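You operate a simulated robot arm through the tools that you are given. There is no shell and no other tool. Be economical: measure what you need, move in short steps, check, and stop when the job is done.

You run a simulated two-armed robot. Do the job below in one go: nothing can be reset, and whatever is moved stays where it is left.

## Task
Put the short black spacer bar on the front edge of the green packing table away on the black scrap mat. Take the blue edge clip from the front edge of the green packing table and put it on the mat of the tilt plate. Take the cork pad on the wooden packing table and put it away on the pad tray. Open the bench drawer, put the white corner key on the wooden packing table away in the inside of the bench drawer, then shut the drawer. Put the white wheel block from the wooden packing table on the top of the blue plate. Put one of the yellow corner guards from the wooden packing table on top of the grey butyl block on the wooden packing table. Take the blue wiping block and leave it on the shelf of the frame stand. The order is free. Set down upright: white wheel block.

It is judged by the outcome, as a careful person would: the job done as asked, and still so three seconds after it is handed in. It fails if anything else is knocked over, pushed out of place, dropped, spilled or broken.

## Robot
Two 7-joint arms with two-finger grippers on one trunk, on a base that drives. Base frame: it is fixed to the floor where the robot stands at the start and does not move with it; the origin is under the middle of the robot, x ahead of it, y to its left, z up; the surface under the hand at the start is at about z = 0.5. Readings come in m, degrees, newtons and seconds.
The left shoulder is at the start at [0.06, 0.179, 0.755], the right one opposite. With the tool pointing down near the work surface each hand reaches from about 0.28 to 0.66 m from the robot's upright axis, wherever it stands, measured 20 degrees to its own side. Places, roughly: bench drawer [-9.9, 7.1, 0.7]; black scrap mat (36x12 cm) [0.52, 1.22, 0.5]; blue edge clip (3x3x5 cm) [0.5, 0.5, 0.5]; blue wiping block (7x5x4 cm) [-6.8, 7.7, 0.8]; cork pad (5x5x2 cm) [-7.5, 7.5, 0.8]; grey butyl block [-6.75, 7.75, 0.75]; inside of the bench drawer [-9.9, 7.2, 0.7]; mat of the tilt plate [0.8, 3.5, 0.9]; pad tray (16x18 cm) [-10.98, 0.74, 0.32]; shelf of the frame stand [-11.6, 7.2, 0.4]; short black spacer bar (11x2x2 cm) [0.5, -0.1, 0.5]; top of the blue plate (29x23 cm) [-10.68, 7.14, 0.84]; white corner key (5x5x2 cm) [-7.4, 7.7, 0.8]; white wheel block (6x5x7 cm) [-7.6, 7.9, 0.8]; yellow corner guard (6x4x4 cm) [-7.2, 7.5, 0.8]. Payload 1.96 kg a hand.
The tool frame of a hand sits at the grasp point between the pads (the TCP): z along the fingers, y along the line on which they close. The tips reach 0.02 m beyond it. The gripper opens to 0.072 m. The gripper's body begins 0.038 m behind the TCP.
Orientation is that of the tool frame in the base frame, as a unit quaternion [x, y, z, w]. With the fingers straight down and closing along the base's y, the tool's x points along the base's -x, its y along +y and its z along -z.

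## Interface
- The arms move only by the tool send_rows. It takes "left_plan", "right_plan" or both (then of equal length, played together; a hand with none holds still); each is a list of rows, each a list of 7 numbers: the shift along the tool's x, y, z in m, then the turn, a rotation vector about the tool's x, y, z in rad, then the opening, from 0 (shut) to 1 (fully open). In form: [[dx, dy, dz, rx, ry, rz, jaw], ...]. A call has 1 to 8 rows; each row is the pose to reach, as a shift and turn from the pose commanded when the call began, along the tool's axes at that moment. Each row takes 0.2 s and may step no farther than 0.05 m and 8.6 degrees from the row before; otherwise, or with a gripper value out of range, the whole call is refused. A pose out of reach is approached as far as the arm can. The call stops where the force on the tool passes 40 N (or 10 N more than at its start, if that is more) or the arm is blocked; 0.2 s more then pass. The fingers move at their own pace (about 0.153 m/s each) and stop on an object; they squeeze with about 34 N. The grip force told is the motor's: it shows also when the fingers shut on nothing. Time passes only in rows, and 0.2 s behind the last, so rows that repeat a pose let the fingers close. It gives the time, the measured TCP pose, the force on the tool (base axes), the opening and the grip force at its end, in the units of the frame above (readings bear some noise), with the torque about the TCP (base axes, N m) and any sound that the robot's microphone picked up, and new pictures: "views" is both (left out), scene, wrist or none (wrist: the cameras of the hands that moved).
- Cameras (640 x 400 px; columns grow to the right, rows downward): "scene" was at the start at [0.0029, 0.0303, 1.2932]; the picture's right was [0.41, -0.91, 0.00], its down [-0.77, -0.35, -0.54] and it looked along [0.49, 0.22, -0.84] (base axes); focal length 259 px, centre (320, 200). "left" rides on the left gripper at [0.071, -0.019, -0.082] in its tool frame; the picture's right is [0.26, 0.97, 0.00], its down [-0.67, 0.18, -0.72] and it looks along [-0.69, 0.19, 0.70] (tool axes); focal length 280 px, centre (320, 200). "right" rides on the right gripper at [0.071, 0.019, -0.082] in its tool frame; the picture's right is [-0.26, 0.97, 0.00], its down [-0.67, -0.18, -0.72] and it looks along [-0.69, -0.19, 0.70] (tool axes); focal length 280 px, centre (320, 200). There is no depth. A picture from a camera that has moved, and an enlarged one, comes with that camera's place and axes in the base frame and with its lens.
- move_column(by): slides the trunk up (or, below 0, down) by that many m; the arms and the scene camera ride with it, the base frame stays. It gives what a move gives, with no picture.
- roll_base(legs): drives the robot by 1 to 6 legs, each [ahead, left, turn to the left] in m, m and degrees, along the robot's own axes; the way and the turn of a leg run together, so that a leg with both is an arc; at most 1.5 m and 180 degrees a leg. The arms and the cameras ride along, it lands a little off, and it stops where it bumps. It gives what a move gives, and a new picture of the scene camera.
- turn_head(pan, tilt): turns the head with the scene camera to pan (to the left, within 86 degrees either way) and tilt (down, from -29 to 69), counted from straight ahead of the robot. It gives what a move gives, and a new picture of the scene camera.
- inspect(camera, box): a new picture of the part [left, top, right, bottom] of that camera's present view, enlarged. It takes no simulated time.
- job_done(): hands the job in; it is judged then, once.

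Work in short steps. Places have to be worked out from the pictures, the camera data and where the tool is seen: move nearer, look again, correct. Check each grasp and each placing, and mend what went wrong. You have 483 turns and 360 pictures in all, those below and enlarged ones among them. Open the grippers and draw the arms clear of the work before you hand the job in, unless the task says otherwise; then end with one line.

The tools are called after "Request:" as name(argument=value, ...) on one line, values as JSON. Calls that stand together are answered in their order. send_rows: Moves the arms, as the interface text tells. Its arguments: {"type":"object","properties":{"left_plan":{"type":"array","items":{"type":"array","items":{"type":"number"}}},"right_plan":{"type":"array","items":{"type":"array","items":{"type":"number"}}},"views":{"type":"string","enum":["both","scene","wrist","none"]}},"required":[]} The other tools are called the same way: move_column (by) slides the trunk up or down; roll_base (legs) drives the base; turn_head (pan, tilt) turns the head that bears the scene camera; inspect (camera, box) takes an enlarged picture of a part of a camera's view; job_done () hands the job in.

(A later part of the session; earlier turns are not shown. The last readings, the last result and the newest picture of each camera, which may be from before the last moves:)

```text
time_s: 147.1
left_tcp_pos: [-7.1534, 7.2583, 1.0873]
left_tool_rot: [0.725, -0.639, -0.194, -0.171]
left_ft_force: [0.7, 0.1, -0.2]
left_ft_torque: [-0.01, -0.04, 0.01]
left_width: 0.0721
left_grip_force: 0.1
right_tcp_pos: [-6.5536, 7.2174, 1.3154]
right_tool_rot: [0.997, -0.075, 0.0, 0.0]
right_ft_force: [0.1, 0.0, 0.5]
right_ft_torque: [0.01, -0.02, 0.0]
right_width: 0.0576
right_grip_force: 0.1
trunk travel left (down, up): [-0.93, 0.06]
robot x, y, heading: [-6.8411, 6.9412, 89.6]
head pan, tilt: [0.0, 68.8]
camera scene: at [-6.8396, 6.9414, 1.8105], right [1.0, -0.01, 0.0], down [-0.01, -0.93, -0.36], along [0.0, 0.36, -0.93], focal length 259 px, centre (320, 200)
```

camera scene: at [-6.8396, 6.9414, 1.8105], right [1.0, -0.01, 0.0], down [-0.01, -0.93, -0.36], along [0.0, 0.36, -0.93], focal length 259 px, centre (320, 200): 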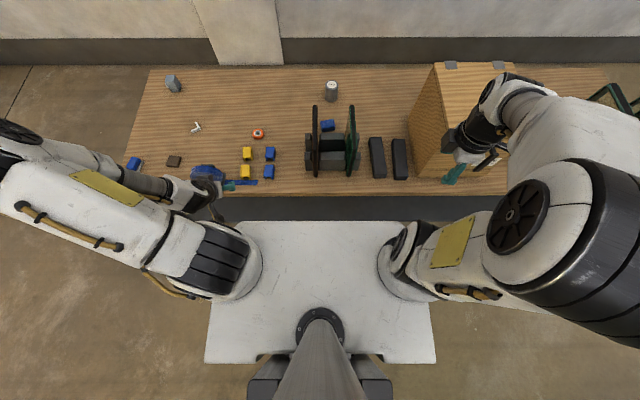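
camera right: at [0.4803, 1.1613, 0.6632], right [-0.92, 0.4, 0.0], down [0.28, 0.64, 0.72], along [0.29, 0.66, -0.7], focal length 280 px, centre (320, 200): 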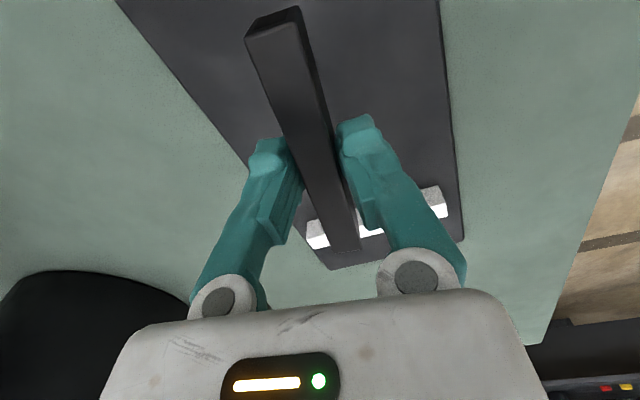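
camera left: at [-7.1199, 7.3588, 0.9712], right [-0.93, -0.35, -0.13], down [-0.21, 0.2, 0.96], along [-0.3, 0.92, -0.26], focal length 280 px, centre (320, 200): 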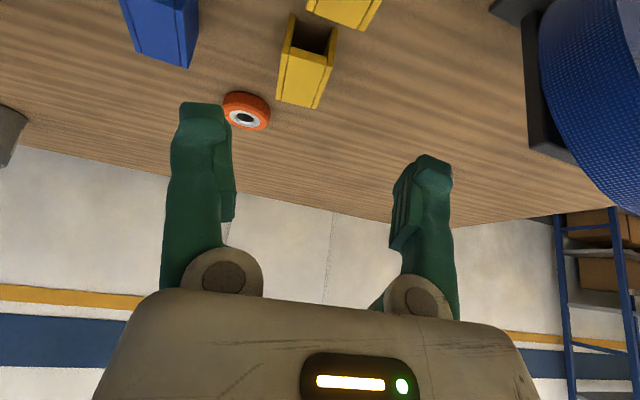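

Now I'll extend the hand 0.2 m forward at this height and check the arm's posture.

Request:
send_rows(left_plan=[[-0.034, -0.005, 0.02, 0, 0, 0, 1], [-0.069, -0.01, 0.04, 0, 0, 0, 1], [-0.103, -0.016, 0.06, 0, 0, 0, 1], [-0.137, -0.021, 0.08, 0, 0, 0, 1], [-0.1715, -0.026, 0.099, 0, 0, 0, 1]])

```text
time_s: 148.3
left_tcp_pos: [-7.1523, 7.4606, 1.0864]
left_tool_rot: [0.725, -0.639, -0.193, -0.17]
left_ft_force: [0.2, 0.3, 0.7]
left_ft_torque: [0.0, 0.02, 0.02]
left_width: 0.072
left_grip_force: 0.0
right_tcp_pos: [-6.5534, 7.2172, 1.3163]
right_tool_rot: [0.997, -0.075, 0.001, -0.002]
right_ft_force: [0.0, -0.4, -0.3]
right_ft_torque: [0.03, 0.01, 0.0]
right_width: 0.0576
right_grip_force: 0.1
trunk travel left (down, up): [-0.93, 0.06]
robot x, y, heading: [-6.8392, 6.9424, 89.7]
head pan, tilt: [0.0, 68.8]
camera scene: at [-6.8391, 6.9404, 1.8105], right [1.0, -0.01, 0.0], down [-0.01, -0.93, -0.36], along [0.0, 0.36, -0.93], focal length 259 px, centre (320, 200)
camera left: at [-7.1202, 7.3619, 1.1205], right [-0.93, -0.35, -0.13], down [-0.21, 0.2, 0.96], along [-0.3, 0.92, -0.26], focal length 280 px, centre (320, 200)
```

scene: 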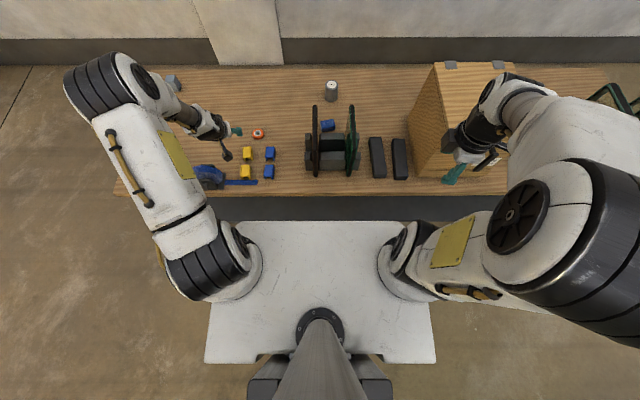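
left: 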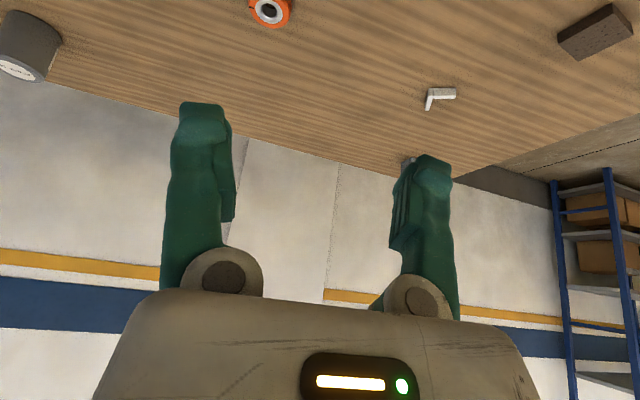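

The elbow is now high with the forearm sloping down, which is good. I'll descend to z≈0.90 and look at the guard.

Request:
send_rows(left_plan=[[0.02, 0, 0.035, 0, 0, 0, 1], [0.04, 0, 0.07, 0, 0, 0, 1], [0.06, 0, 0.105, 0, 0, 0, 1], [0.08, 0, 0.139, 0, 0, 0, 1], [0.093, 0, 0.161, 0, 0, 0, 1]])

```text
time_s: 149.5
left_tcp_pos: [-7.1545, 7.456, 0.9025]
left_tool_rot: [0.724, -0.639, -0.195, -0.172]
left_ft_force: [0.8, -0.8, 0.3]
left_ft_torque: [-0.03, -0.01, 0.02]
left_width: 0.0718
left_grip_force: 0.0
right_tcp_pos: [-6.5535, 7.2145, 1.3171]
right_tool_rot: [0.997, -0.075, 0.0, -0.002]
right_ft_force: [-0.2, 0.5, 0.1]
right_ft_torque: [-0.02, -0.02, 0.01]
right_width: 0.0574
right_grip_force: 0.0
trunk travel left (down, up): [-0.93, 0.06]
robot x, y, heading: [-6.8374, 6.939, 89.8]
head pan, tilt: [0.0, 68.8]
camera scene: at [-6.8398, 6.9384, 1.8105], right [1.0, -0.01, 0.0], down [-0.01, -0.93, -0.36], along [0.0, 0.36, -0.93], focal length 259 px, centre (320, 200)
camera left: at [-7.1212, 7.3579, 0.9365], right [-0.93, -0.34, -0.13], down [-0.21, 0.2, 0.96], along [-0.3, 0.92, -0.26], focal length 280 px, centre (320, 200)
```

scene: 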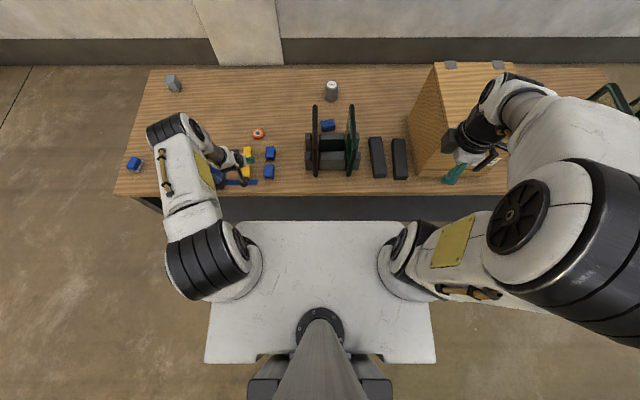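
left: 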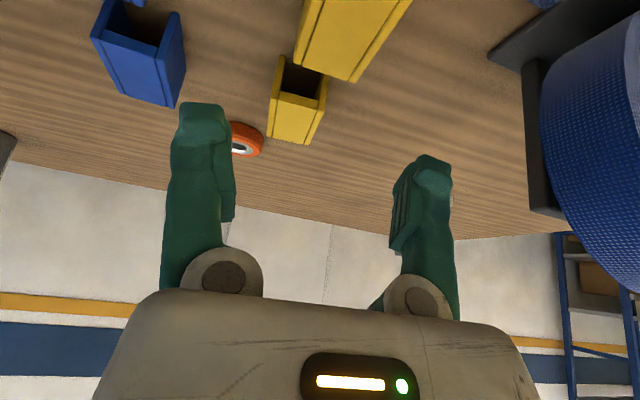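

Request:
inspect(camera="scene", box=[140, 100, 300, 200])

```text
4.00 times, centred on (220, 150) of scene
camera zoom: at [-6.8398, 6.9384, 1.8105], right [1.0, -0.01, 0.0], down [-0.01, -0.93, -0.36], along [0.0, 0.36, -0.93], focal length 1038 px, centre (720, 400)
```

zoom: 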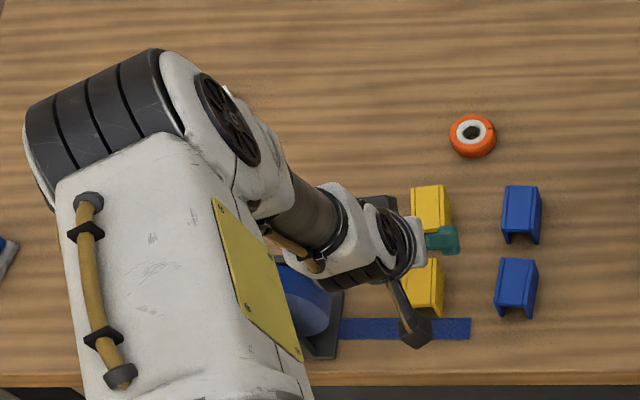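

The forearm would pass too near the tape roll here. Before choosing the tilt, I'll raise the hand and test the reach over the butyl block with the empty hand.

Request:
send_rows(left_plan=[[-0.02, 0, -0.035, 0, 0, 0, 1], [-0.04, 0, -0.07, 0, 0, 0, 1], [-0.06, 0, -0.105, 0, 0, 0, 1], [-0.08, 0, -0.139, 0, 0, 0, 1], [-0.1, 0, -0.173, 0, 0, 0, 1]], views="none")

Request:
roll_base(legs=[[0.2, 0, 0]])

```text
time_s: 150.7
left_tcp_pos: [-7.1497, 7.4553, 1.1022]
left_tool_rot: [0.724, -0.639, -0.194, -0.172]
left_ft_force: [0.4, -0.4, -0.5]
left_ft_torque: [0.0, 0.0, -0.01]
left_width: 0.0719
left_grip_force: 0.0
right_tcp_pos: [-6.5543, 7.2135, 1.3163]
right_tool_rot: [0.997, -0.075, 0.0, -0.003]
right_ft_force: [0.6, -0.4, -0.3]
right_ft_torque: [0.02, -0.01, -0.03]
right_width: 0.0576
right_grip_force: 0.1
trunk travel left (down, up): [-0.93, 0.06]
robot x, y, heading: [-6.8358, 6.9396, 89.6]
head pan, tilt: [0.0, 68.8]
```

```text
time_s: 152.3
left_tcp_pos: [-7.1491, 7.652, 1.1015]
left_tool_rot: [0.725, -0.638, -0.195, -0.172]
left_ft_force: [0.4, 0.0, 0.5]
left_ft_torque: [-0.01, -0.01, 0.01]
left_width: 0.0722
left_grip_force: 0.1
right_tcp_pos: [-6.5529, 7.4123, 1.3167]
right_tool_rot: [0.997, -0.075, 0.0, -0.003]
right_ft_force: [0.1, 0.3, 1.1]
right_ft_torque: [0.02, 0.0, 0.01]
right_width: 0.0576
right_grip_force: 0.0
trunk travel left (down, up): [-0.93, 0.06]
robot x, y, heading: [-6.8383, 7.1413, 89.6]
head pan, tilt: [0.0, 68.8]
camera scene: at [-6.8384, 7.1333, 1.8105], right [1.0, -0.01, 0.0], down [-0.01, -0.93, -0.36], along [0.0, 0.36, -0.93], focal length 259 px, centre (320, 200)
```

scene: 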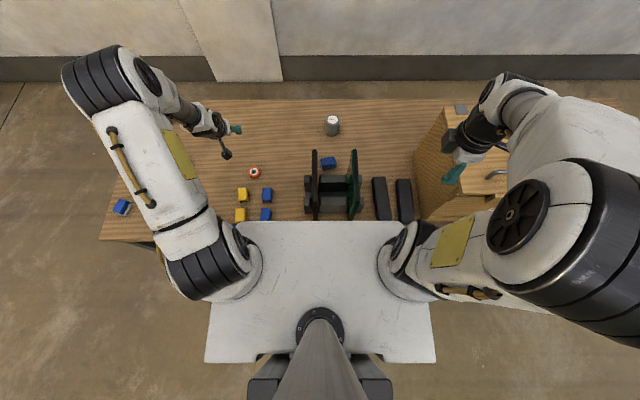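

Now I'll move the empty hand right, over the butyl block, at z≈1.1.

Request:
send_rows(left_plan=[[-0.03, -0.02, 0.017, 0, 0, 0, 1], [-0.06, -0.045, 0.035, 0, 0, 0, 1], [-0.09, -0.08, 0.052, 0, 0, 0, 1], [-0.12, -0.115, 0.07, 0, 0, 0, 1], [-0.122, -0.163, 0.07, 0, 0, 0, 1], [-0.122, -0.21, 0.07, 0, 0, 0, 1], [-0.122, -0.258, 0.07, 0, 0, 0, 1], [-0.122, -0.305, 0.07, 0, 0, 0, 1]])

```text
time_s: 154.1
left_tcp_pos: [-6.8589, 7.8342, 1.1015]
left_tool_rot: [0.724, -0.639, -0.195, -0.172]
left_ft_force: [0.2, 0.0, 0.0]
left_ft_torque: [-0.03, 0.0, -0.01]
left_width: 0.0718
left_grip_force: 0.0
right_tcp_pos: [-6.5524, 7.4142, 1.3168]
right_tool_rot: [0.997, -0.075, 0.001, -0.002]
right_ft_force: [0.1, 1.0, -0.3]
right_ft_torque: [-0.01, 0.0, -0.02]
right_width: 0.0577
right_grip_force: 0.1
trunk travel left (down, up): [-0.93, 0.06]
robot x, y, heading: [-6.8392, 7.1397, 89.8]
head pan, tilt: [0.0, 68.8]
camera scene: at [-6.8364, 7.1374, 1.8105], right [1.0, -0.01, 0.0], down [-0.01, -0.93, -0.36], along [0.0, 0.36, -0.93], focal length 259 px, centre (320, 200)
camera left: at [-6.827, 7.7368, 1.1361], right [-0.93, -0.35, -0.13], down [-0.21, 0.2, 0.96], along [-0.31, 0.92, -0.26], focal length 280 px, centre (320, 200)
```

scene: 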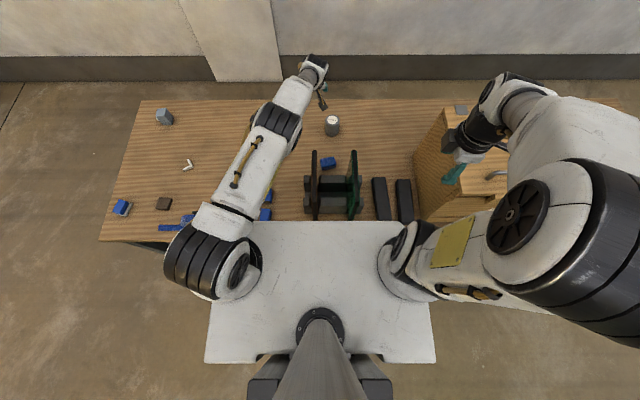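
left: 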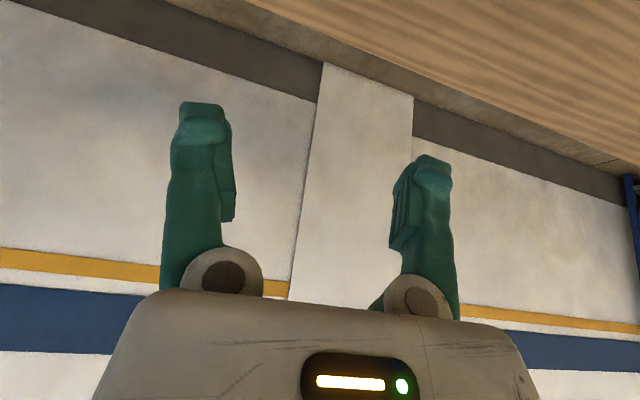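

The reach is good here and the elbow clears the panes. I'll continue over the block and down to about z=0.93 to confirm.

Request:
send_rows(left_plan=[[-0.015, -0.04, 0.009, 0, 0, 0, 1], [-0.03, -0.08, 0.0174, 0, 0, 0, 1], [-0.01, -0.08, 0.052, 0, 0, 0, 1], [0.01, -0.08, 0.087, 0, 0, 0, 1], [0.03, -0.08, 0.12, 0, 0, 0, 1], [0.055, -0.08, 0.163, 0, 0, 0, 1]])

```text
time_s: 155.5
left_tcp_pos: [-6.8322, 7.8065, 1.0193]
left_tool_rot: [0.724, -0.639, -0.195, -0.171]
left_ft_force: [1.1, -0.2, 0.5]
left_ft_torque: [0.01, -0.03, 0.0]
left_width: 0.0716
left_grip_force: 0.1
left hand out of reach, approached as far as the arm can: row 1, 2, 3, 4, 5, 6
right_tcp_pos: [-6.5541, 7.4149, 1.3173]
right_tool_rot: [0.997, -0.075, 0.0, -0.002]
right_ft_force: [-0.6, 0.1, 0.6]
right_ft_torque: [0.0, -0.02, 0.01]
right_width: 0.0576
right_grip_force: 0.0
trunk travel left (down, up): [-0.93, 0.06]
robot x, y, heading: [-6.835, 7.14, 89.6]
head pan, tilt: [0.0, 68.8]
camera scene: at [-6.8389, 7.1378, 1.8105], right [1.0, -0.01, 0.0], down [-0.01, -0.93, -0.36], along [0.0, 0.36, -0.93], focal length 259 px, centre (320, 200)
camera left: at [-6.7986, 7.7083, 1.053], right [-0.93, -0.35, -0.13], down [-0.21, 0.2, 0.96], along [-0.3, 0.92, -0.26], focal length 280 px, centre (320, 200)
```

scene: 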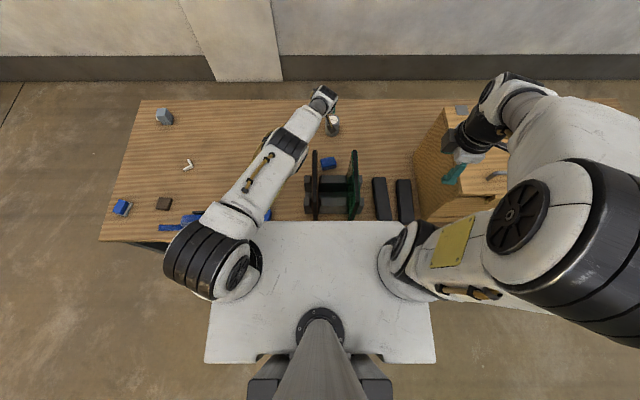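
left: 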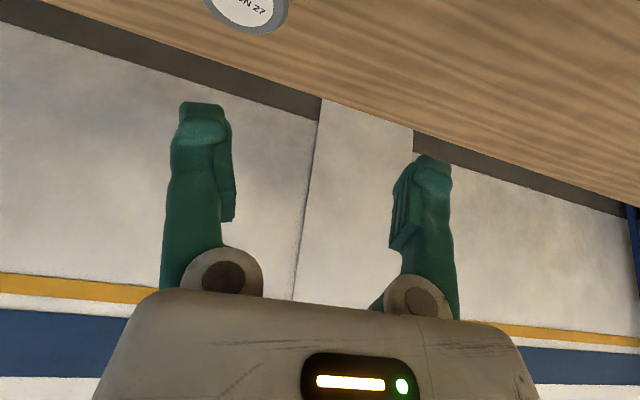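

The block is just out of reach in this stance. Turned sideways (facing +x) the left shoulder would be about 0.12 m closer to the table, so I'll place from that stance. First I'll bring the hand back up and out the way it came.

Request:
send_rows(left_plan=[[-0.025, 0, -0.043, 0, 0, 0, 1], [-0.045, 0, -0.076, 0, 0, 0, 1], [-0.065, 0, -0.111, 0, 0, 0, 1], [-0.085, 0, -0.1456, 0, 0, 0, 1], [-0.07, 0.04, -0.154, 0, 0, 0, 1], [-0.055, 0.08, -0.163, 0, 0, 0, 1], [-0.055, 0.128, -0.163, 0, 0, 0, 1], [-0.055, 0.176, -0.163, 0, 0, 0, 1]], views="none")

Request:
send_rows(left_plan=[[0, 0.048, 0, 0, 0, 0, 1], [0, 0.095, 0, 0, 0, 0, 1], [0.002, 0.143, 0, 0, 0, 0, 1], [0.032, 0.175, -0.018, 0, 0, 0, 1], [0.062, 0.2, -0.035, 0, 0, 0, 1], [0.092, 0.209, -0.053, 0, 0, 0, 1], [0.122, 0.209, -0.07, 0, 0, 0, 1]], views="none")

```text
time_s: 157.3
left_tcp_pos: [-6.9993, 7.7514, 1.1851]
left_tool_rot: [0.724, -0.639, -0.194, -0.173]
left_ft_force: [-0.9, 0.5, -0.1]
left_ft_torque: [-0.03, 0.02, -0.03]
left_width: 0.0721
left_grip_force: 0.0
right_tcp_pos: [-6.555, 7.4146, 1.3174]
right_tool_rot: [0.997, -0.075, 0.001, -0.002]
right_ft_force: [-0.1, -0.1, 0.7]
right_ft_torque: [-0.01, -0.04, -0.01]
right_width: 0.0576
right_grip_force: 0.0
trunk travel left (down, up): [-0.93, 0.06]
robot x, y, heading: [-6.8387, 7.1384, 89.8]
head pan, tilt: [0.0, 68.8]
```

```text
time_s: 158.9
left_tcp_pos: [-7.1865, 7.5874, 1.1853]
left_tool_rot: [0.724, -0.639, -0.196, -0.171]
left_ft_force: [-0.1, -0.6, -0.2]
left_ft_torque: [0.05, 0.02, -0.02]
left_width: 0.0721
left_grip_force: 0.1
right_tcp_pos: [-6.5524, 7.4123, 1.3175]
right_tool_rot: [0.997, -0.075, 0.0, -0.002]
right_ft_force: [0.9, 0.0, 0.2]
right_ft_torque: [0.02, 0.03, -0.03]
right_width: 0.0575
right_grip_force: 0.1
trunk travel left (down, up): [-0.93, 0.06]
robot x, y, heading: [-6.8396, 7.1407, 89.6]
head pan, tilt: [0.0, 68.8]
```

I'll back off a little, reduce the tilt to 20° and come down over the far guard, where the forearm stays clear of the tape roll.

Request:
roll_base(legs=[[-0.12, 0, 0]])

Request:
send_rows(left_plan=[[-0.02, -0.014, 0.012, 0, 0.09, 0, 1], [-0.042, -0.028, 0.024, 0, 0.175, 0, 1], [-0.063, -0.0423, 0.0365, 0, 0.175, 0, 1], [-0.043, -0.0423, 0.07, 0, 0.175, 0, 1], [-0.02, -0.0423, 0.11, 0, 0.175, 0, 1], [0.005, -0.0423, 0.15, 0, 0.175, 0, 1], [0.03, -0.0423, 0.195, 0, 0.175, 0, 1], [0.0543, -0.0423, 0.237, 0, 0.175, 0, 1]])

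Request:
inspect(camera="scene", box=[140, 110, 300, 210])

```text
time_s: 160.2
left_tcp_pos: [-7.187, 7.4684, 1.1832]
left_tool_rot: [0.724, -0.64, -0.194, -0.171]
left_ft_force: [0.1, -0.4, 0.3]
left_ft_torque: [0.0, 0.01, 0.0]
left_width: 0.072
left_grip_force: 0.0
right_tcp_pos: [-6.5533, 7.2943, 1.3156]
right_tool_rot: [0.997, -0.075, 0.0, -0.002]
right_ft_force: [0.2, 0.6, -0.9]
right_ft_torque: [-0.02, 0.01, 0.03]
right_width: 0.0576
right_grip_force: 0.1
trunk travel left (down, up): [-0.93, 0.06]
robot x, y, heading: [-6.8382, 7.0196, 89.6]
head pan, tilt: [0.0, 68.8]
camera scene: at [-6.8391, 7.0176, 1.8105], right [1.0, -0.01, 0.0], down [-0.01, -0.93, -0.36], along [0.0, 0.36, -0.93], focal length 259 px, centre (320, 200)
```

scene: 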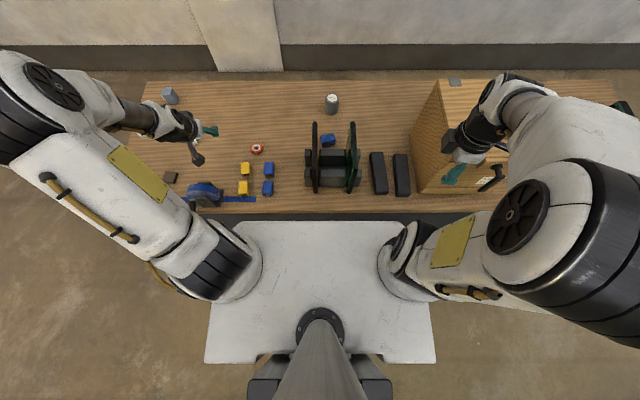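

```text
refused: row 7 steps farther than a row can; nothing moved
```

```text
4.00 times, centred on (220, 160) of scene
camera zoom: at [-6.8391, 7.0176, 1.8105], right [1.0, -0.01, 0.0], down [-0.01, -0.93, -0.36], along [0.0, 0.36, -0.93], focal length 1038 px, centre (720, 360)
```

zoom: 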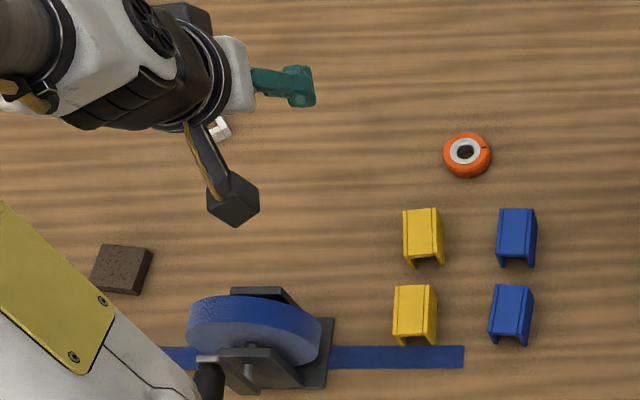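

Clear view now: the far guard is at about (-7.157, 7.552). I'll resend the move with shorter steps.

Request:
send_rows(left_plan=[[-0.02, -0.014, 0.012, 0, 0.09, 0, 1], [-0.042, -0.028, 0.024, 0, 0.175, 0, 1], [-0.065, -0.038, 0.038, 0, 0.175, 0, 1], [-0.045, -0.038, 0.073, 0, 0.175, 0, 1], [-0.022, -0.038, 0.113, 0, 0.175, 0, 1], [0.0, -0.038, 0.153, 0, 0.175, 0, 1], [0.022, -0.038, 0.193, 0, 0.175, 0, 1], [0.045, -0.038, 0.232, 0, 0.175, 0, 1]])

Request:
inspect(camera="scene", box=[140, 110, 300, 210])

```text
time_s: 162.0
left_tcp_pos: [-7.1584, 7.5483, 0.9611]
left_tool_rot: [0.738, -0.652, -0.131, -0.116]
left_ft_force: [0.2, 0.2, -1.0]
left_ft_torque: [-0.01, 0.02, 0.05]
left_width: 0.0721
left_grip_force: 0.1
right_tcp_pos: [-6.5551, 7.2922, 1.3161]
right_tool_rot: [0.997, -0.075, 0.001, -0.002]
right_ft_force: [-0.1, -0.7, -0.2]
right_ft_torque: [-0.01, -0.03, 0.02]
right_width: 0.0575
right_grip_force: 0.1
trunk travel left (down, up): [-0.93, 0.06]
robot x, y, heading: [-6.8398, 7.0182, 89.8]
head pan, tilt: [0.0, 68.8]
camera scene: at [-6.84, 7.0168, 1.8106], right [1.0, -0.01, 0.0], down [-0.01, -0.93, -0.36], along [0.0, 0.36, -0.93], focal length 259 px, centre (320, 200)
camera left: at [-7.1272, 7.4579, 1.0127], right [-0.93, -0.36, -0.09], down [-0.23, 0.36, 0.9], along [-0.3, 0.86, -0.42], focal length 280 px, centre (320, 200)
```

scene: 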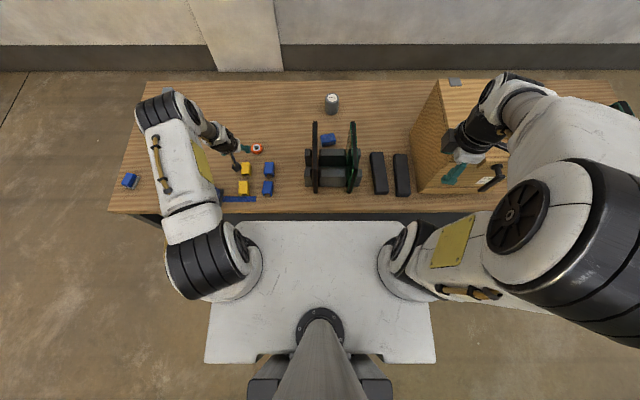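
left: 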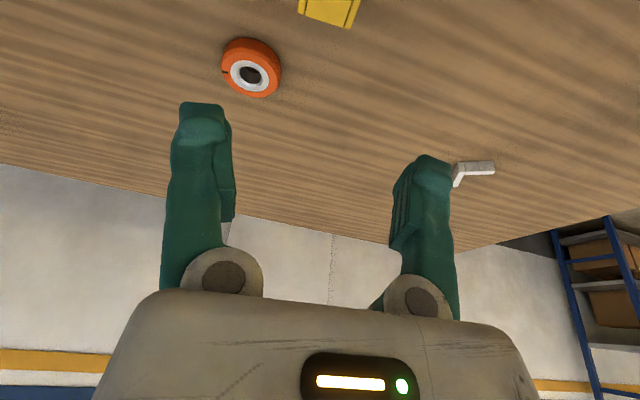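

```text
4.00 times, centred on (220, 160) of scene
camera zoom: at [-6.84, 7.0168, 1.8106], right [1.0, -0.01, 0.0], down [-0.01, -0.93, -0.36], along [0.0, 0.36, -0.93], focal length 1038 px, centre (720, 360)
```

zoom: 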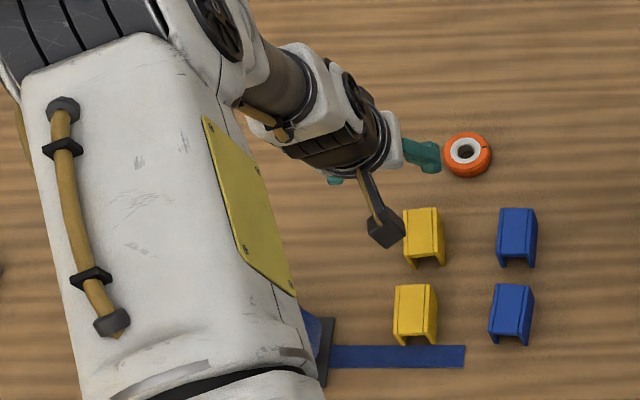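

The hand is over the guard. I'll descend 0.10 m and check finger alignment.

Request:
send_rows(left_plan=[[0.0137, 0, 0.0376, 0, 0, 0, 1], [0.0274, 0, 0.0752, 0, 0, 0, 1], [0.0342, 0, 0.094, 0, 0, 0, 1]], views="wrist")

Request:
inspect(camera="scene", box=[190, 120, 286, 180])

```text
time_s: 162.8
left_tcp_pos: [-7.1572, 7.5479, 0.8634]
left_tool_rot: [0.738, -0.652, -0.13, -0.116]
left_ft_force: [0.0, -0.6, -0.7]
left_ft_torque: [-0.02, -0.01, 0.0]
left_width: 0.0719
left_grip_force: 0.1
right_tcp_pos: [-6.5535, 7.2933, 1.316]
right_tool_rot: [0.997, -0.076, 0.0, -0.003]
right_ft_force: [-0.3, 0.9, 0.0]
right_ft_torque: [0.0, 0.05, 0.01]
right_width: 0.0576
right_grip_force: 0.0
trunk travel left (down, up): [-0.93, 0.06]
robot x, y, heading: [-6.8406, 7.0177, 89.6]
head pan, tilt: [0.0, 68.8]
camera left: at [-7.1263, 7.457, 0.9143], right [-0.93, -0.36, -0.09], down [-0.23, 0.36, 0.9], along [-0.3, 0.86, -0.42], focal length 280 px, centre (320, 200)
```

left: 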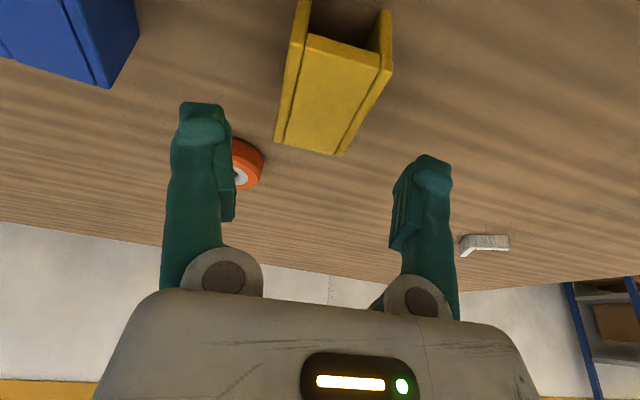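

```text
6.67 times, centred on (238, 150) of scene
camera zoom: at [-6.8389, 7.0146, 1.8105], right [1.0, -0.01, 0.0], down [-0.01, -0.93, -0.36], along [0.0, 0.36, -0.93], focal length 1729 px, centre (867, 533)
```

zoom: 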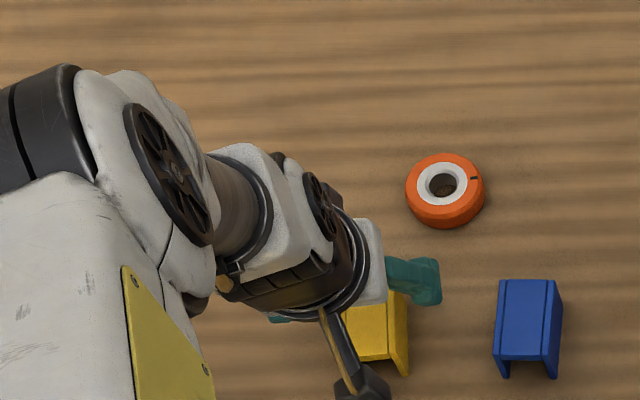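

Intersecting the two wrist views puts the guard's top at z≈0.835 (table ≈0.795) and its centre at about (-7.154, 7.542). I'll descend to grasp height and close.

Request:
send_rows(left_plan=[[0.01, -0.003, 0.01, 0, 0, 0, 1], [0.0145, -0.003, 0.024, 0, 0, 0, 1], [0.019, -0.003, 0.037, 0, 0, 0, 1]], views="wrist")

```text
time_s: 163.6
left_tcp_pos: [-7.154, 7.5435, 0.8208]
left_tool_rot: [0.738, -0.652, -0.13, -0.115]
left_ft_force: [0.4, -0.1, -0.5]
left_ft_torque: [-0.01, 0.02, 0.0]
left_width: 0.0722
left_grip_force: 0.1
right_tcp_pos: [-6.5536, 7.2936, 1.3153]
right_tool_rot: [0.997, -0.074, 0.0, -0.003]
right_ft_force: [-0.6, -0.1, 0.1]
right_ft_torque: [0.02, -0.03, 0.04]
right_width: 0.0577
right_grip_force: 0.0
trunk travel left (down, up): [-0.93, 0.06]
robot x, y, heading: [-6.8405, 7.0193, 89.9]
head pan, tilt: [0.0, 68.8]
camera left: at [-7.1236, 7.4528, 0.8716], right [-0.93, -0.36, -0.09], down [-0.23, 0.36, 0.9], along [-0.3, 0.86, -0.42], focal length 280 px, centre (320, 200)
```

left: 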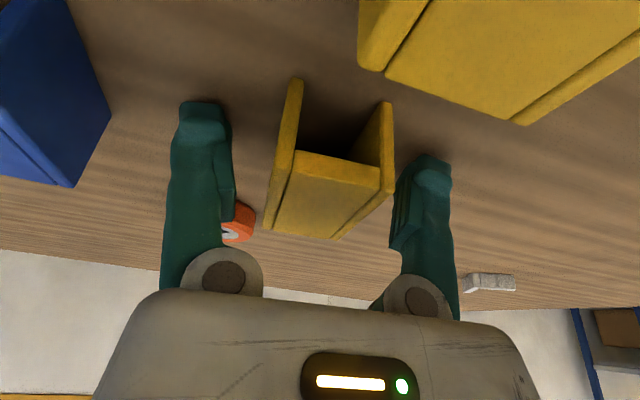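

The guard sits between the fingers. I'll close and lift.

Request:
send_rows(left_plan=[[0, 0, 0, 0, 0, 0, 0.5], [0, 0, 0, 0, 0, 0, 0], [0, 0, 0, 0, 0, 0, 0], [-0.01, 0, -0.028, 0, 0, 0, 0], [-0.024, 0, -0.066, 0, 0, 0, 0], [-0.04, 0, -0.11, 0, 0, 0, 0], [-0.056, 0, -0.152, 0, 0, 0, 0]], views="wrist")

```text
time_s: 165.2
left_tcp_pos: [-7.1562, 7.5441, 0.9827]
left_tool_rot: [0.739, -0.651, -0.13, -0.114]
left_ft_force: [-0.4, 0.5, -0.2]
left_ft_torque: [-0.03, -0.01, 0.0]
left_width: 0.0339
left_grip_force: 34.0
right_tcp_pos: [-6.5536, 7.2925, 1.3171]
right_tool_rot: [0.997, -0.075, 0.0, -0.003]
right_ft_force: [-0.9, -0.3, -1.2]
right_ft_torque: [-0.01, 0.03, -0.01]
right_width: 0.0576
right_grip_force: 0.1
trunk travel left (down, up): [-0.93, 0.06]
robot x, y, heading: [-6.8385, 7.0188, 89.5]
head pan, tilt: [0.0, 68.8]
camera left: at [-7.1247, 7.4536, 1.0338], right [-0.93, -0.36, -0.09], down [-0.23, 0.36, 0.9], along [-0.3, 0.86, -0.42], focal length 280 px, centre (320, 200)
```

left: 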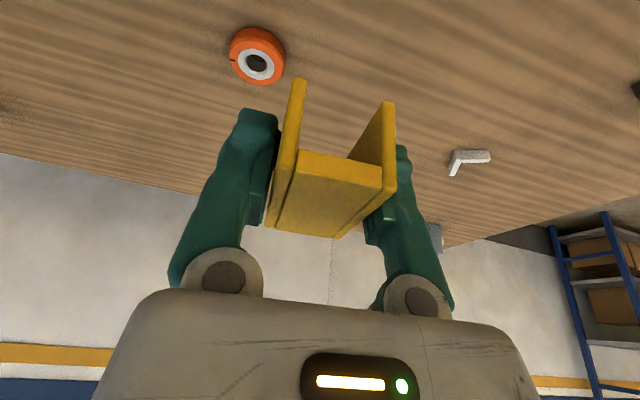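

The guard is held at 34 mm. With the corrected table height the butyl block is at about (-6.784, 7.88) with its top at z≈0.87. I'll raise the hand, back off, and turn to face +x.

Request:
send_rows(left_plan=[[-0.017, 0, -0.046, 0, 0, 0, 0], [-0.034, 0, -0.092, 0, 0, 0, 0], [-0.051, 0, -0.138, 0, 0, 0, 0], [-0.068, 0, -0.184, 0, 0, 0, 0], [-0.03, 0, -0.2, 0, 0, 0, 0], [0.01, 0, -0.215, 0, 0, 0, 0]], views="none")

Request:
roll_base(legs=[[-0.2, 0, 0], [0, 0.16, 0], [0, 0, -89.6]])

```text
time_s: 166.6
left_tcp_pos: [-7.1457, 7.4596, 1.1795]
left_tool_rot: [0.738, -0.651, -0.131, -0.115]
left_ft_force: [0.5, -0.7, -0.9]
left_ft_torque: [0.02, 0.01, -0.03]
left_width: 0.0339
left_grip_force: 34.1
right_tcp_pos: [-6.5546, 7.2911, 1.316]
right_tool_rot: [0.997, -0.076, 0.0, -0.003]
right_ft_force: [0.2, -0.3, -0.5]
right_ft_torque: [0.0, 0.01, 0.0]
right_width: 0.0577
right_grip_force: 0.2
trunk travel left (down, up): [-0.93, 0.06]
robot x, y, heading: [-6.8415, 7.0167, 89.6]
head pan, tilt: [0.0, 68.8]
```

```text
time_s: 173.1
left_tcp_pos: [-6.5556, 7.1179, 1.1783]
left_tool_rot: [-0.059, 0.983, 0.009, 0.174]
left_ft_force: [-0.4, 0.2, -0.4]
left_ft_torque: [0.02, 0.0, 0.02]
left_width: 0.0339
left_grip_force: 34.1
right_tcp_pos: [-6.7267, 6.5289, 1.3158]
right_tool_rot: [-0.651, 0.759, -0.002, 0.002]
right_ft_force: [0.1, 0.2, 0.1]
right_ft_torque: [0.0, 0.01, -0.01]
right_width: 0.0578
right_grip_force: 0.0
trunk travel left (down, up): [-0.93, 0.06]
robot x, y, heading: [-7.0026, 6.8171, -0.7]
head pan, tilt: [0.0, 68.8]
camera scene: at [-7.005, 6.8152, 1.8105], right [-0.01, -1.0, 0.0], down [-0.93, 0.01, -0.36], along [0.36, 0.0, -0.93], focal length 259 px, centre (320, 200)
```

scene: 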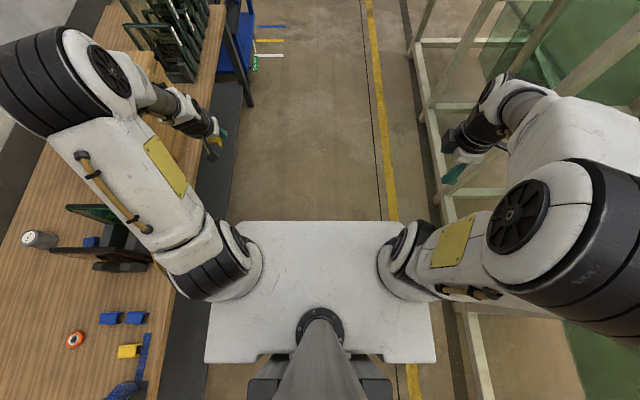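

Turned. Now I'll swing the left hand round to the robot's left, keeping the guard level and well above the panes.

Request:
send_rows(left_plan=[[0.0193, 0.0278, -0.011, -0.05, 0, -0.1375, 0], [0.0385, 0.0555, -0.022, -0.1, 0, -0.275, 0], [0.0578, 0.0833, -0.033, -0.15, 0, -0.4125, 0], [0.077, 0.111, -0.044, -0.2, 0, -0.55, 0], [0.0963, 0.139, -0.055, -0.25, 0, -0.6875, 0], [0.1155, 0.1665, -0.066, -0.3, 0, -0.825, 0], [0.135, 0.194, -0.077, -0.35, 0, -0.9625, 0], [0.154, 0.222, -0.088, -0.4, 0, -1.1, 0]])

```text
time_s: 174.9
left_tcp_pos: [-6.7537, 7.3166, 1.2088]
left_tool_rot: [-0.593, 0.786, 0.104, 0.14]
left_ft_force: [0.5, -0.3, -0.6]
left_ft_torque: [0.01, 0.0, -0.02]
left_width: 0.0339
left_grip_force: 33.7
right_tcp_pos: [-6.7272, 6.5288, 1.3173]
right_tool_rot: [-0.65, 0.76, -0.002, 0.001]
right_ft_force: [-0.2, 0.2, -0.1]
right_ft_torque: [-0.03, 0.01, 0.02]
right_width: 0.0577
right_grip_force: 0.1
trunk travel left (down, up): [-0.93, 0.06]
robot x, y, heading: [-7.0022, 6.8137, -0.5]
head pan, tilt: [0.0, 68.8]
camera scene: at [-7.0056, 6.8162, 1.8105], right [-0.01, -1.0, 0.0], down [-0.93, 0.01, -0.36], along [0.36, 0.0, -0.93], focal length 259 px, centre (320, 200)
camera left: at [-6.7619, 7.2213, 1.2597], right [-1.0, 0.03, -0.09], down [-0.07, 0.42, 0.9], along [0.06, 0.91, -0.42], focal length 280 px, centre (320, 200)
```

scene: 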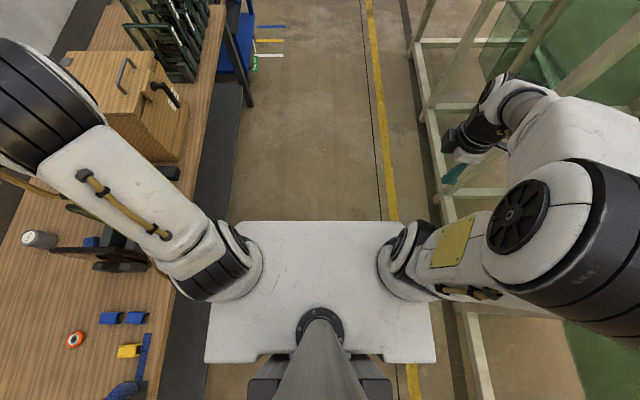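
left: 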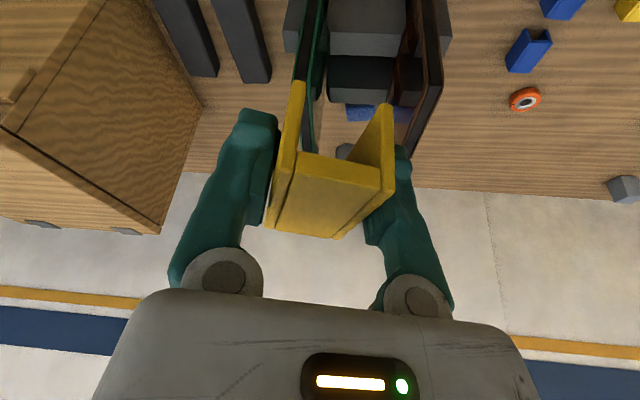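

The elbow is high and the guard level. I'll slide the base left toward the table, with the hand staying above the panes.

Request:
roll_base(legs=[[0, 0.2, 0.5], [0, 0.1, 0]])

Request:
turn_head(pan=70, tilt=50)

Request:
inspect(camera="left", box=[0, 0, 640, 400])

```text
time_s: 177.2
left_tcp_pos: [-6.7598, 7.6156, 1.2099]
left_tool_rot: [-0.597, 0.783, 0.106, 0.139]
left_ft_force: [-0.1, 0.5, 0.0]
left_ft_torque: [-0.01, -0.01, 0.06]
left_width: 0.0343
left_grip_force: 34.3
right_tcp_pos: [-6.7236, 6.8269, 1.3168]
right_tool_rot: [-0.655, 0.756, -0.001, 0.002]
right_ft_force: [1.3, -0.3, -0.1]
right_ft_torque: [-0.01, -0.01, -0.04]
right_width: 0.0578
right_grip_force: 0.1
trunk travel left (down, up): [-0.93, 0.06]
robot x, y, heading: [-7.0005, 7.1094, -0.0]
head pan, tilt: [0.0, 68.8]
camera scene: at [-7.0043, 7.1101, 1.8105], right [0.0, -1.0, 0.0], down [-0.93, 0.0, -0.36], along [0.36, 0.0, -0.93], focal length 259 px, centre (320, 200)
```

scene: 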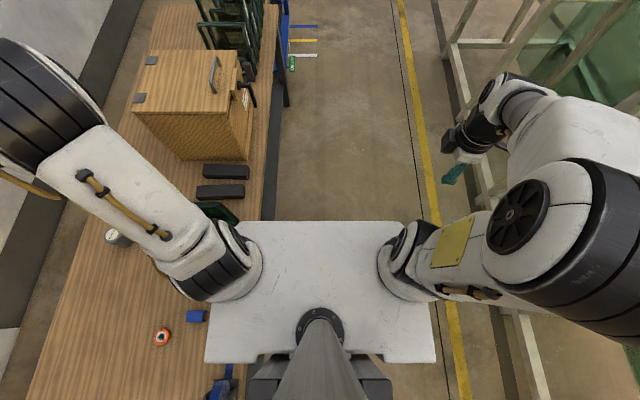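

```text
time_s: 178.6
left_tcp_pos: [-6.7587, 7.618, 1.2072]
left_tool_rot: [-0.597, 0.783, 0.104, 0.139]
left_ft_force: [0.0, -0.6, -0.2]
left_ft_torque: [-0.03, 0.01, -0.01]
left_width: 0.034
left_grip_force: 34.2
right_tcp_pos: [-6.7226, 6.8303, 1.3173]
right_tool_rot: [-0.654, 0.756, -0.003, 0.001]
right_ft_force: [-0.1, -0.2, -0.5]
right_ft_torque: [-0.01, -0.01, 0.02]
right_width: 0.0574
right_grip_force: 0.1
trunk travel left (down, up): [-0.93, 0.06]
robot x, y, heading: [-6.9978, 7.1116, -0.1]
head pan, tilt: [70.0, 50.0]
camera scene: at [-7.0338, 7.187, 1.8324], right [0.94, -0.34, 0.0], down [-0.26, -0.72, -0.64], along [0.22, 0.6, -0.77], focal length 259 px, centre (320, 200)
```

scene: 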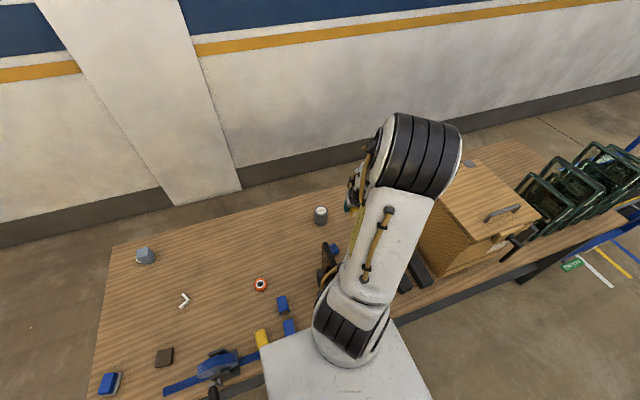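

```text
1.00 times, centred on (320, 200) of left (not enlarged: the box is as wide or as high as the picture)
camera zoom: at [-6.7651, 7.5221, 1.2593], right [-1.0, 0.02, -0.09], down [-0.07, 0.42, 0.9], along [0.05, 0.91, -0.42], focal length 280 px, centre (320, 200)
```

zoom: 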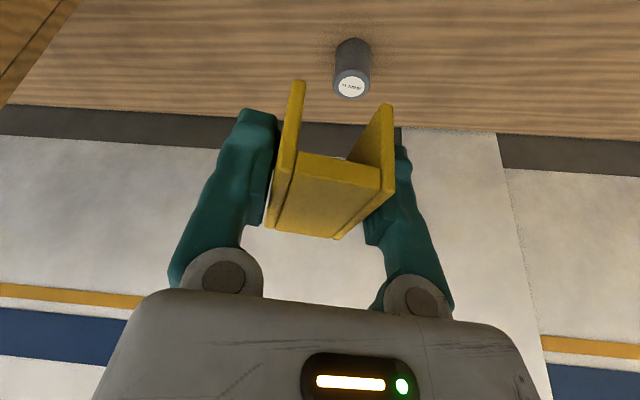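

Both views put the butyl block at about (-6.780, 7.88). I'll carry the guard over it at z≈1.10.

Request:
send_rows(left_plan=[[-0.0288, 0.0112, 0.0105, 0, 0, 0, 0], [-0.0576, 0.0224, 0.021, 0, 0, 0, 0], [-0.0864, 0.0335, 0.0314, 0, 0, 0, 0], [-0.1152, 0.0447, 0.042, 0, 0, 0, 0], [-0.144, 0.0559, 0.0524, 0, 0, 0, 0], [-0.1727, 0.067, 0.0628, 0, 0, 0, 0], [-0.2015, 0.078, 0.0733, 0, 0, 0, 0], [-0.2303, 0.0894, 0.0838, 0, 0, 0, 0]])

```text
time_s: 180.4
left_tcp_pos: [-6.7804, 7.8773, 1.2082]
left_tool_rot: [-0.597, 0.784, 0.104, 0.139]
left_ft_force: [0.3, 0.0, 0.2]
left_ft_torque: [-0.02, 0.0, -0.03]
left_width: 0.0341
left_grip_force: 34.0
right_tcp_pos: [-6.7215, 6.8305, 1.3175]
right_tool_rot: [-0.655, 0.756, -0.003, 0.001]
right_ft_force: [-0.3, -0.3, 0.3]
right_ft_torque: [0.0, -0.01, -0.01]
right_width: 0.0577
right_grip_force: 0.1
trunk travel left (down, up): [-0.93, 0.06]
robot x, y, heading: [-6.9983, 7.112, 0.4]
head pan, tilt: [70.0, 50.0]
camera scene: at [-7.0342, 7.1881, 1.8324], right [0.94, -0.34, 0.0], down [-0.26, -0.72, -0.64], along [0.22, 0.6, -0.77], focal length 259 px, centre (320, 200)
camera left: at [-6.7864, 7.7821, 1.2599], right [-1.0, 0.02, -0.09], down [-0.07, 0.43, 0.9], along [0.06, 0.9, -0.42], focal length 280 px, centre (320, 200)
```

scene: 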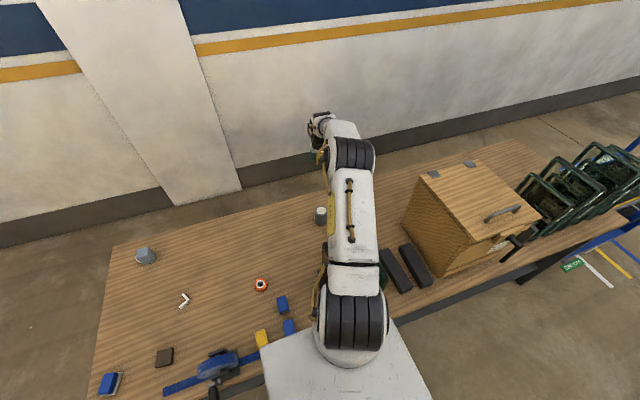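
left: 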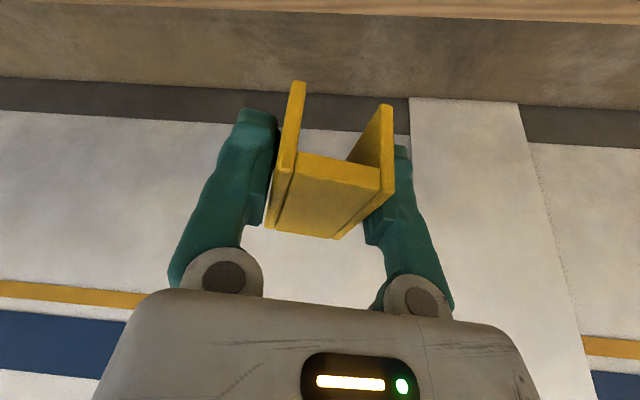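

The hand is exactly above the block. I'll descend 0.15 m and check arm clearance over the panes.

Request:
send_rows(left_plan=[[0.013, 0, 0.0353, 0, 0, 0, 0], [0.0257, 0, 0.0705, 0, 0, 0, 0], [0.0385, 0, 0.1058, 0, 0, 0, 0], [0.0513, 0, 0.141, 0, 0, 0, 0]])

Request:
inspect(camera="scene", box=[260, 120, 420, 300])

```text
time_s: 181.4
left_tcp_pos: [-6.7821, 7.8782, 1.0566]
left_tool_rot: [-0.598, 0.782, 0.105, 0.139]
left_ft_force: [0.2, 0.2, -1.1]
left_ft_torque: [0.0, -0.01, 0.03]
left_width: 0.0339
left_grip_force: 34.2
right_tcp_pos: [-6.7224, 6.8296, 1.3169]
right_tool_rot: [-0.654, 0.756, -0.004, 0.001]
right_ft_force: [-0.3, -0.2, -0.1]
right_ft_torque: [0.0, 0.0, -0.04]
right_width: 0.0576
right_grip_force: 0.1
trunk travel left (down, up): [-0.93, 0.06]
robot x, y, heading: [-7.0011, 7.1106, 0.1]
head pan, tilt: [70.0, 50.0]
camera scene: at [-7.0337, 7.1869, 1.8325], right [0.94, -0.34, 0.0], down [-0.26, -0.72, -0.64], along [0.22, 0.6, -0.77], focal length 259 px, centre (320, 200)
camera left: at [-6.7877, 7.783, 1.1083], right [-1.0, 0.02, -0.09], down [-0.07, 0.42, 0.9], along [0.05, 0.91, -0.42], focal length 280 px, centre (320, 200)
```

scene: 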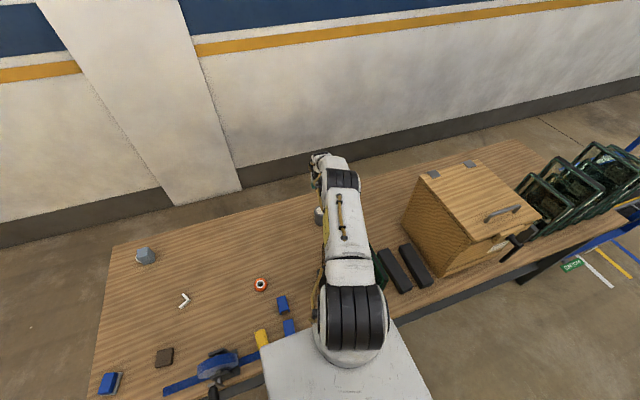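
left: 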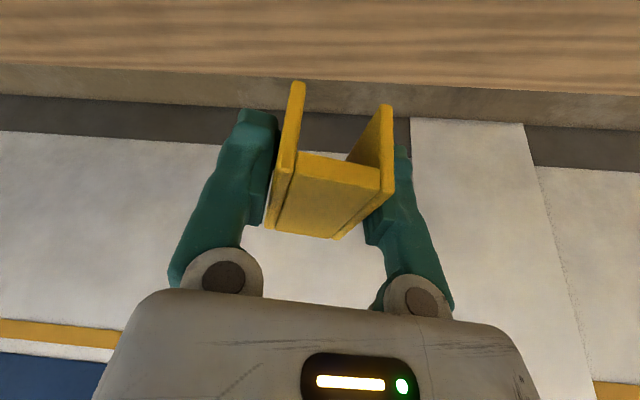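

```text
2.22 times, centred on (340, 210) of scene
camera zoom: at [-7.0337, 7.1869, 1.8325], right [0.94, -0.34, 0.0], down [-0.26, -0.72, -0.64], along [0.22, 0.6, -0.77], focal length 576 px, centre (276, 178)
```

zoom: 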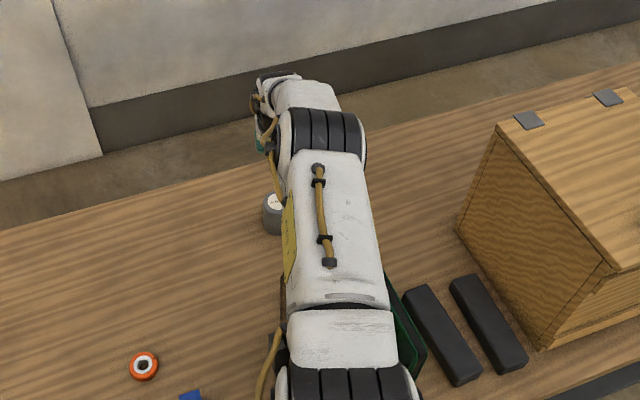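

The upper arm stays well above the panes, with the elbow at z≈1.2. I'll continue down to just above the block.

Request:
send_rows(left_plan=[[0.0137, 0, 0.0376, 0, 0, 0, 0], [0.0274, 0, 0.0752, 0, 0, 0, 0], [0.041, 0, 0.1128, 0, 0, 0, 0]])

Request:
inspect(camera="scene", box=[260, 140, 420, 300])

```text
time_s: 182.2
left_tcp_pos: [-6.7946, 7.8611, 0.944]
left_tool_rot: [-0.597, 0.783, 0.106, 0.139]
left_ft_force: [1.0, 0.0, -0.5]
left_ft_torque: [0.02, -0.01, 0.02]
left_width: 0.0341
left_grip_force: 34.7
left hand out of reach, approached as far as the arm can: row 2, 3
right_tcp_pos: [-6.7225, 6.8286, 1.3178]
right_tool_rot: [-0.655, 0.756, -0.001, 0.002]
right_ft_force: [0.3, -0.2, -1.0]
right_ft_torque: [0.01, -0.01, -0.02]
right_width: 0.0573
right_grip_force: 0.0
trunk travel left (down, up): [-0.93, 0.06]
robot x, y, heading: [-7.0004, 7.11, 0.2]
head pan, tilt: [70.0, 50.0]
camera scene: at [-7.0347, 7.1848, 1.8325], right [0.94, -0.34, 0.0], down [-0.26, -0.72, -0.64], along [0.22, 0.6, -0.77], focal length 259 px, centre (320, 200)
camera left: at [-6.8016, 7.7647, 0.9952], right [-1.0, 0.02, -0.09], down [-0.08, 0.42, 0.9], along [0.06, 0.91, -0.42], focal length 280 px, centre (320, 200)
```

scene: 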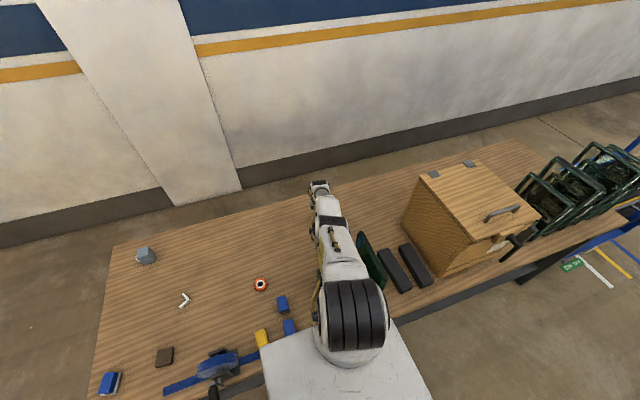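
left: 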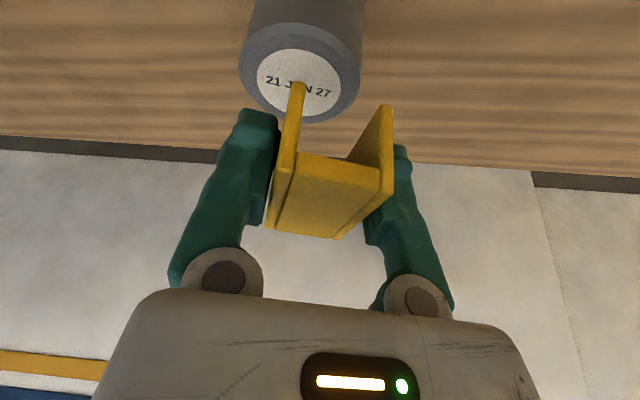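

```text
2.50 times, centred on (340, 220) of scene
camera zoom: at [-7.0347, 7.1848, 1.8325], right [0.94, -0.34, 0.0], down [-0.26, -0.72, -0.64], along [0.22, 0.6, -0.77], focal length 648 px, centre (270, 150)
```

zoom: 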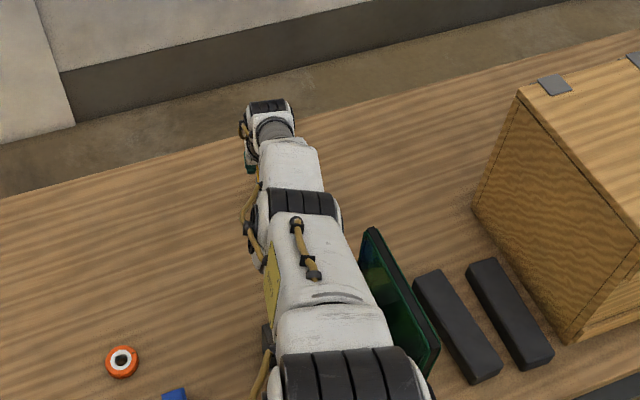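

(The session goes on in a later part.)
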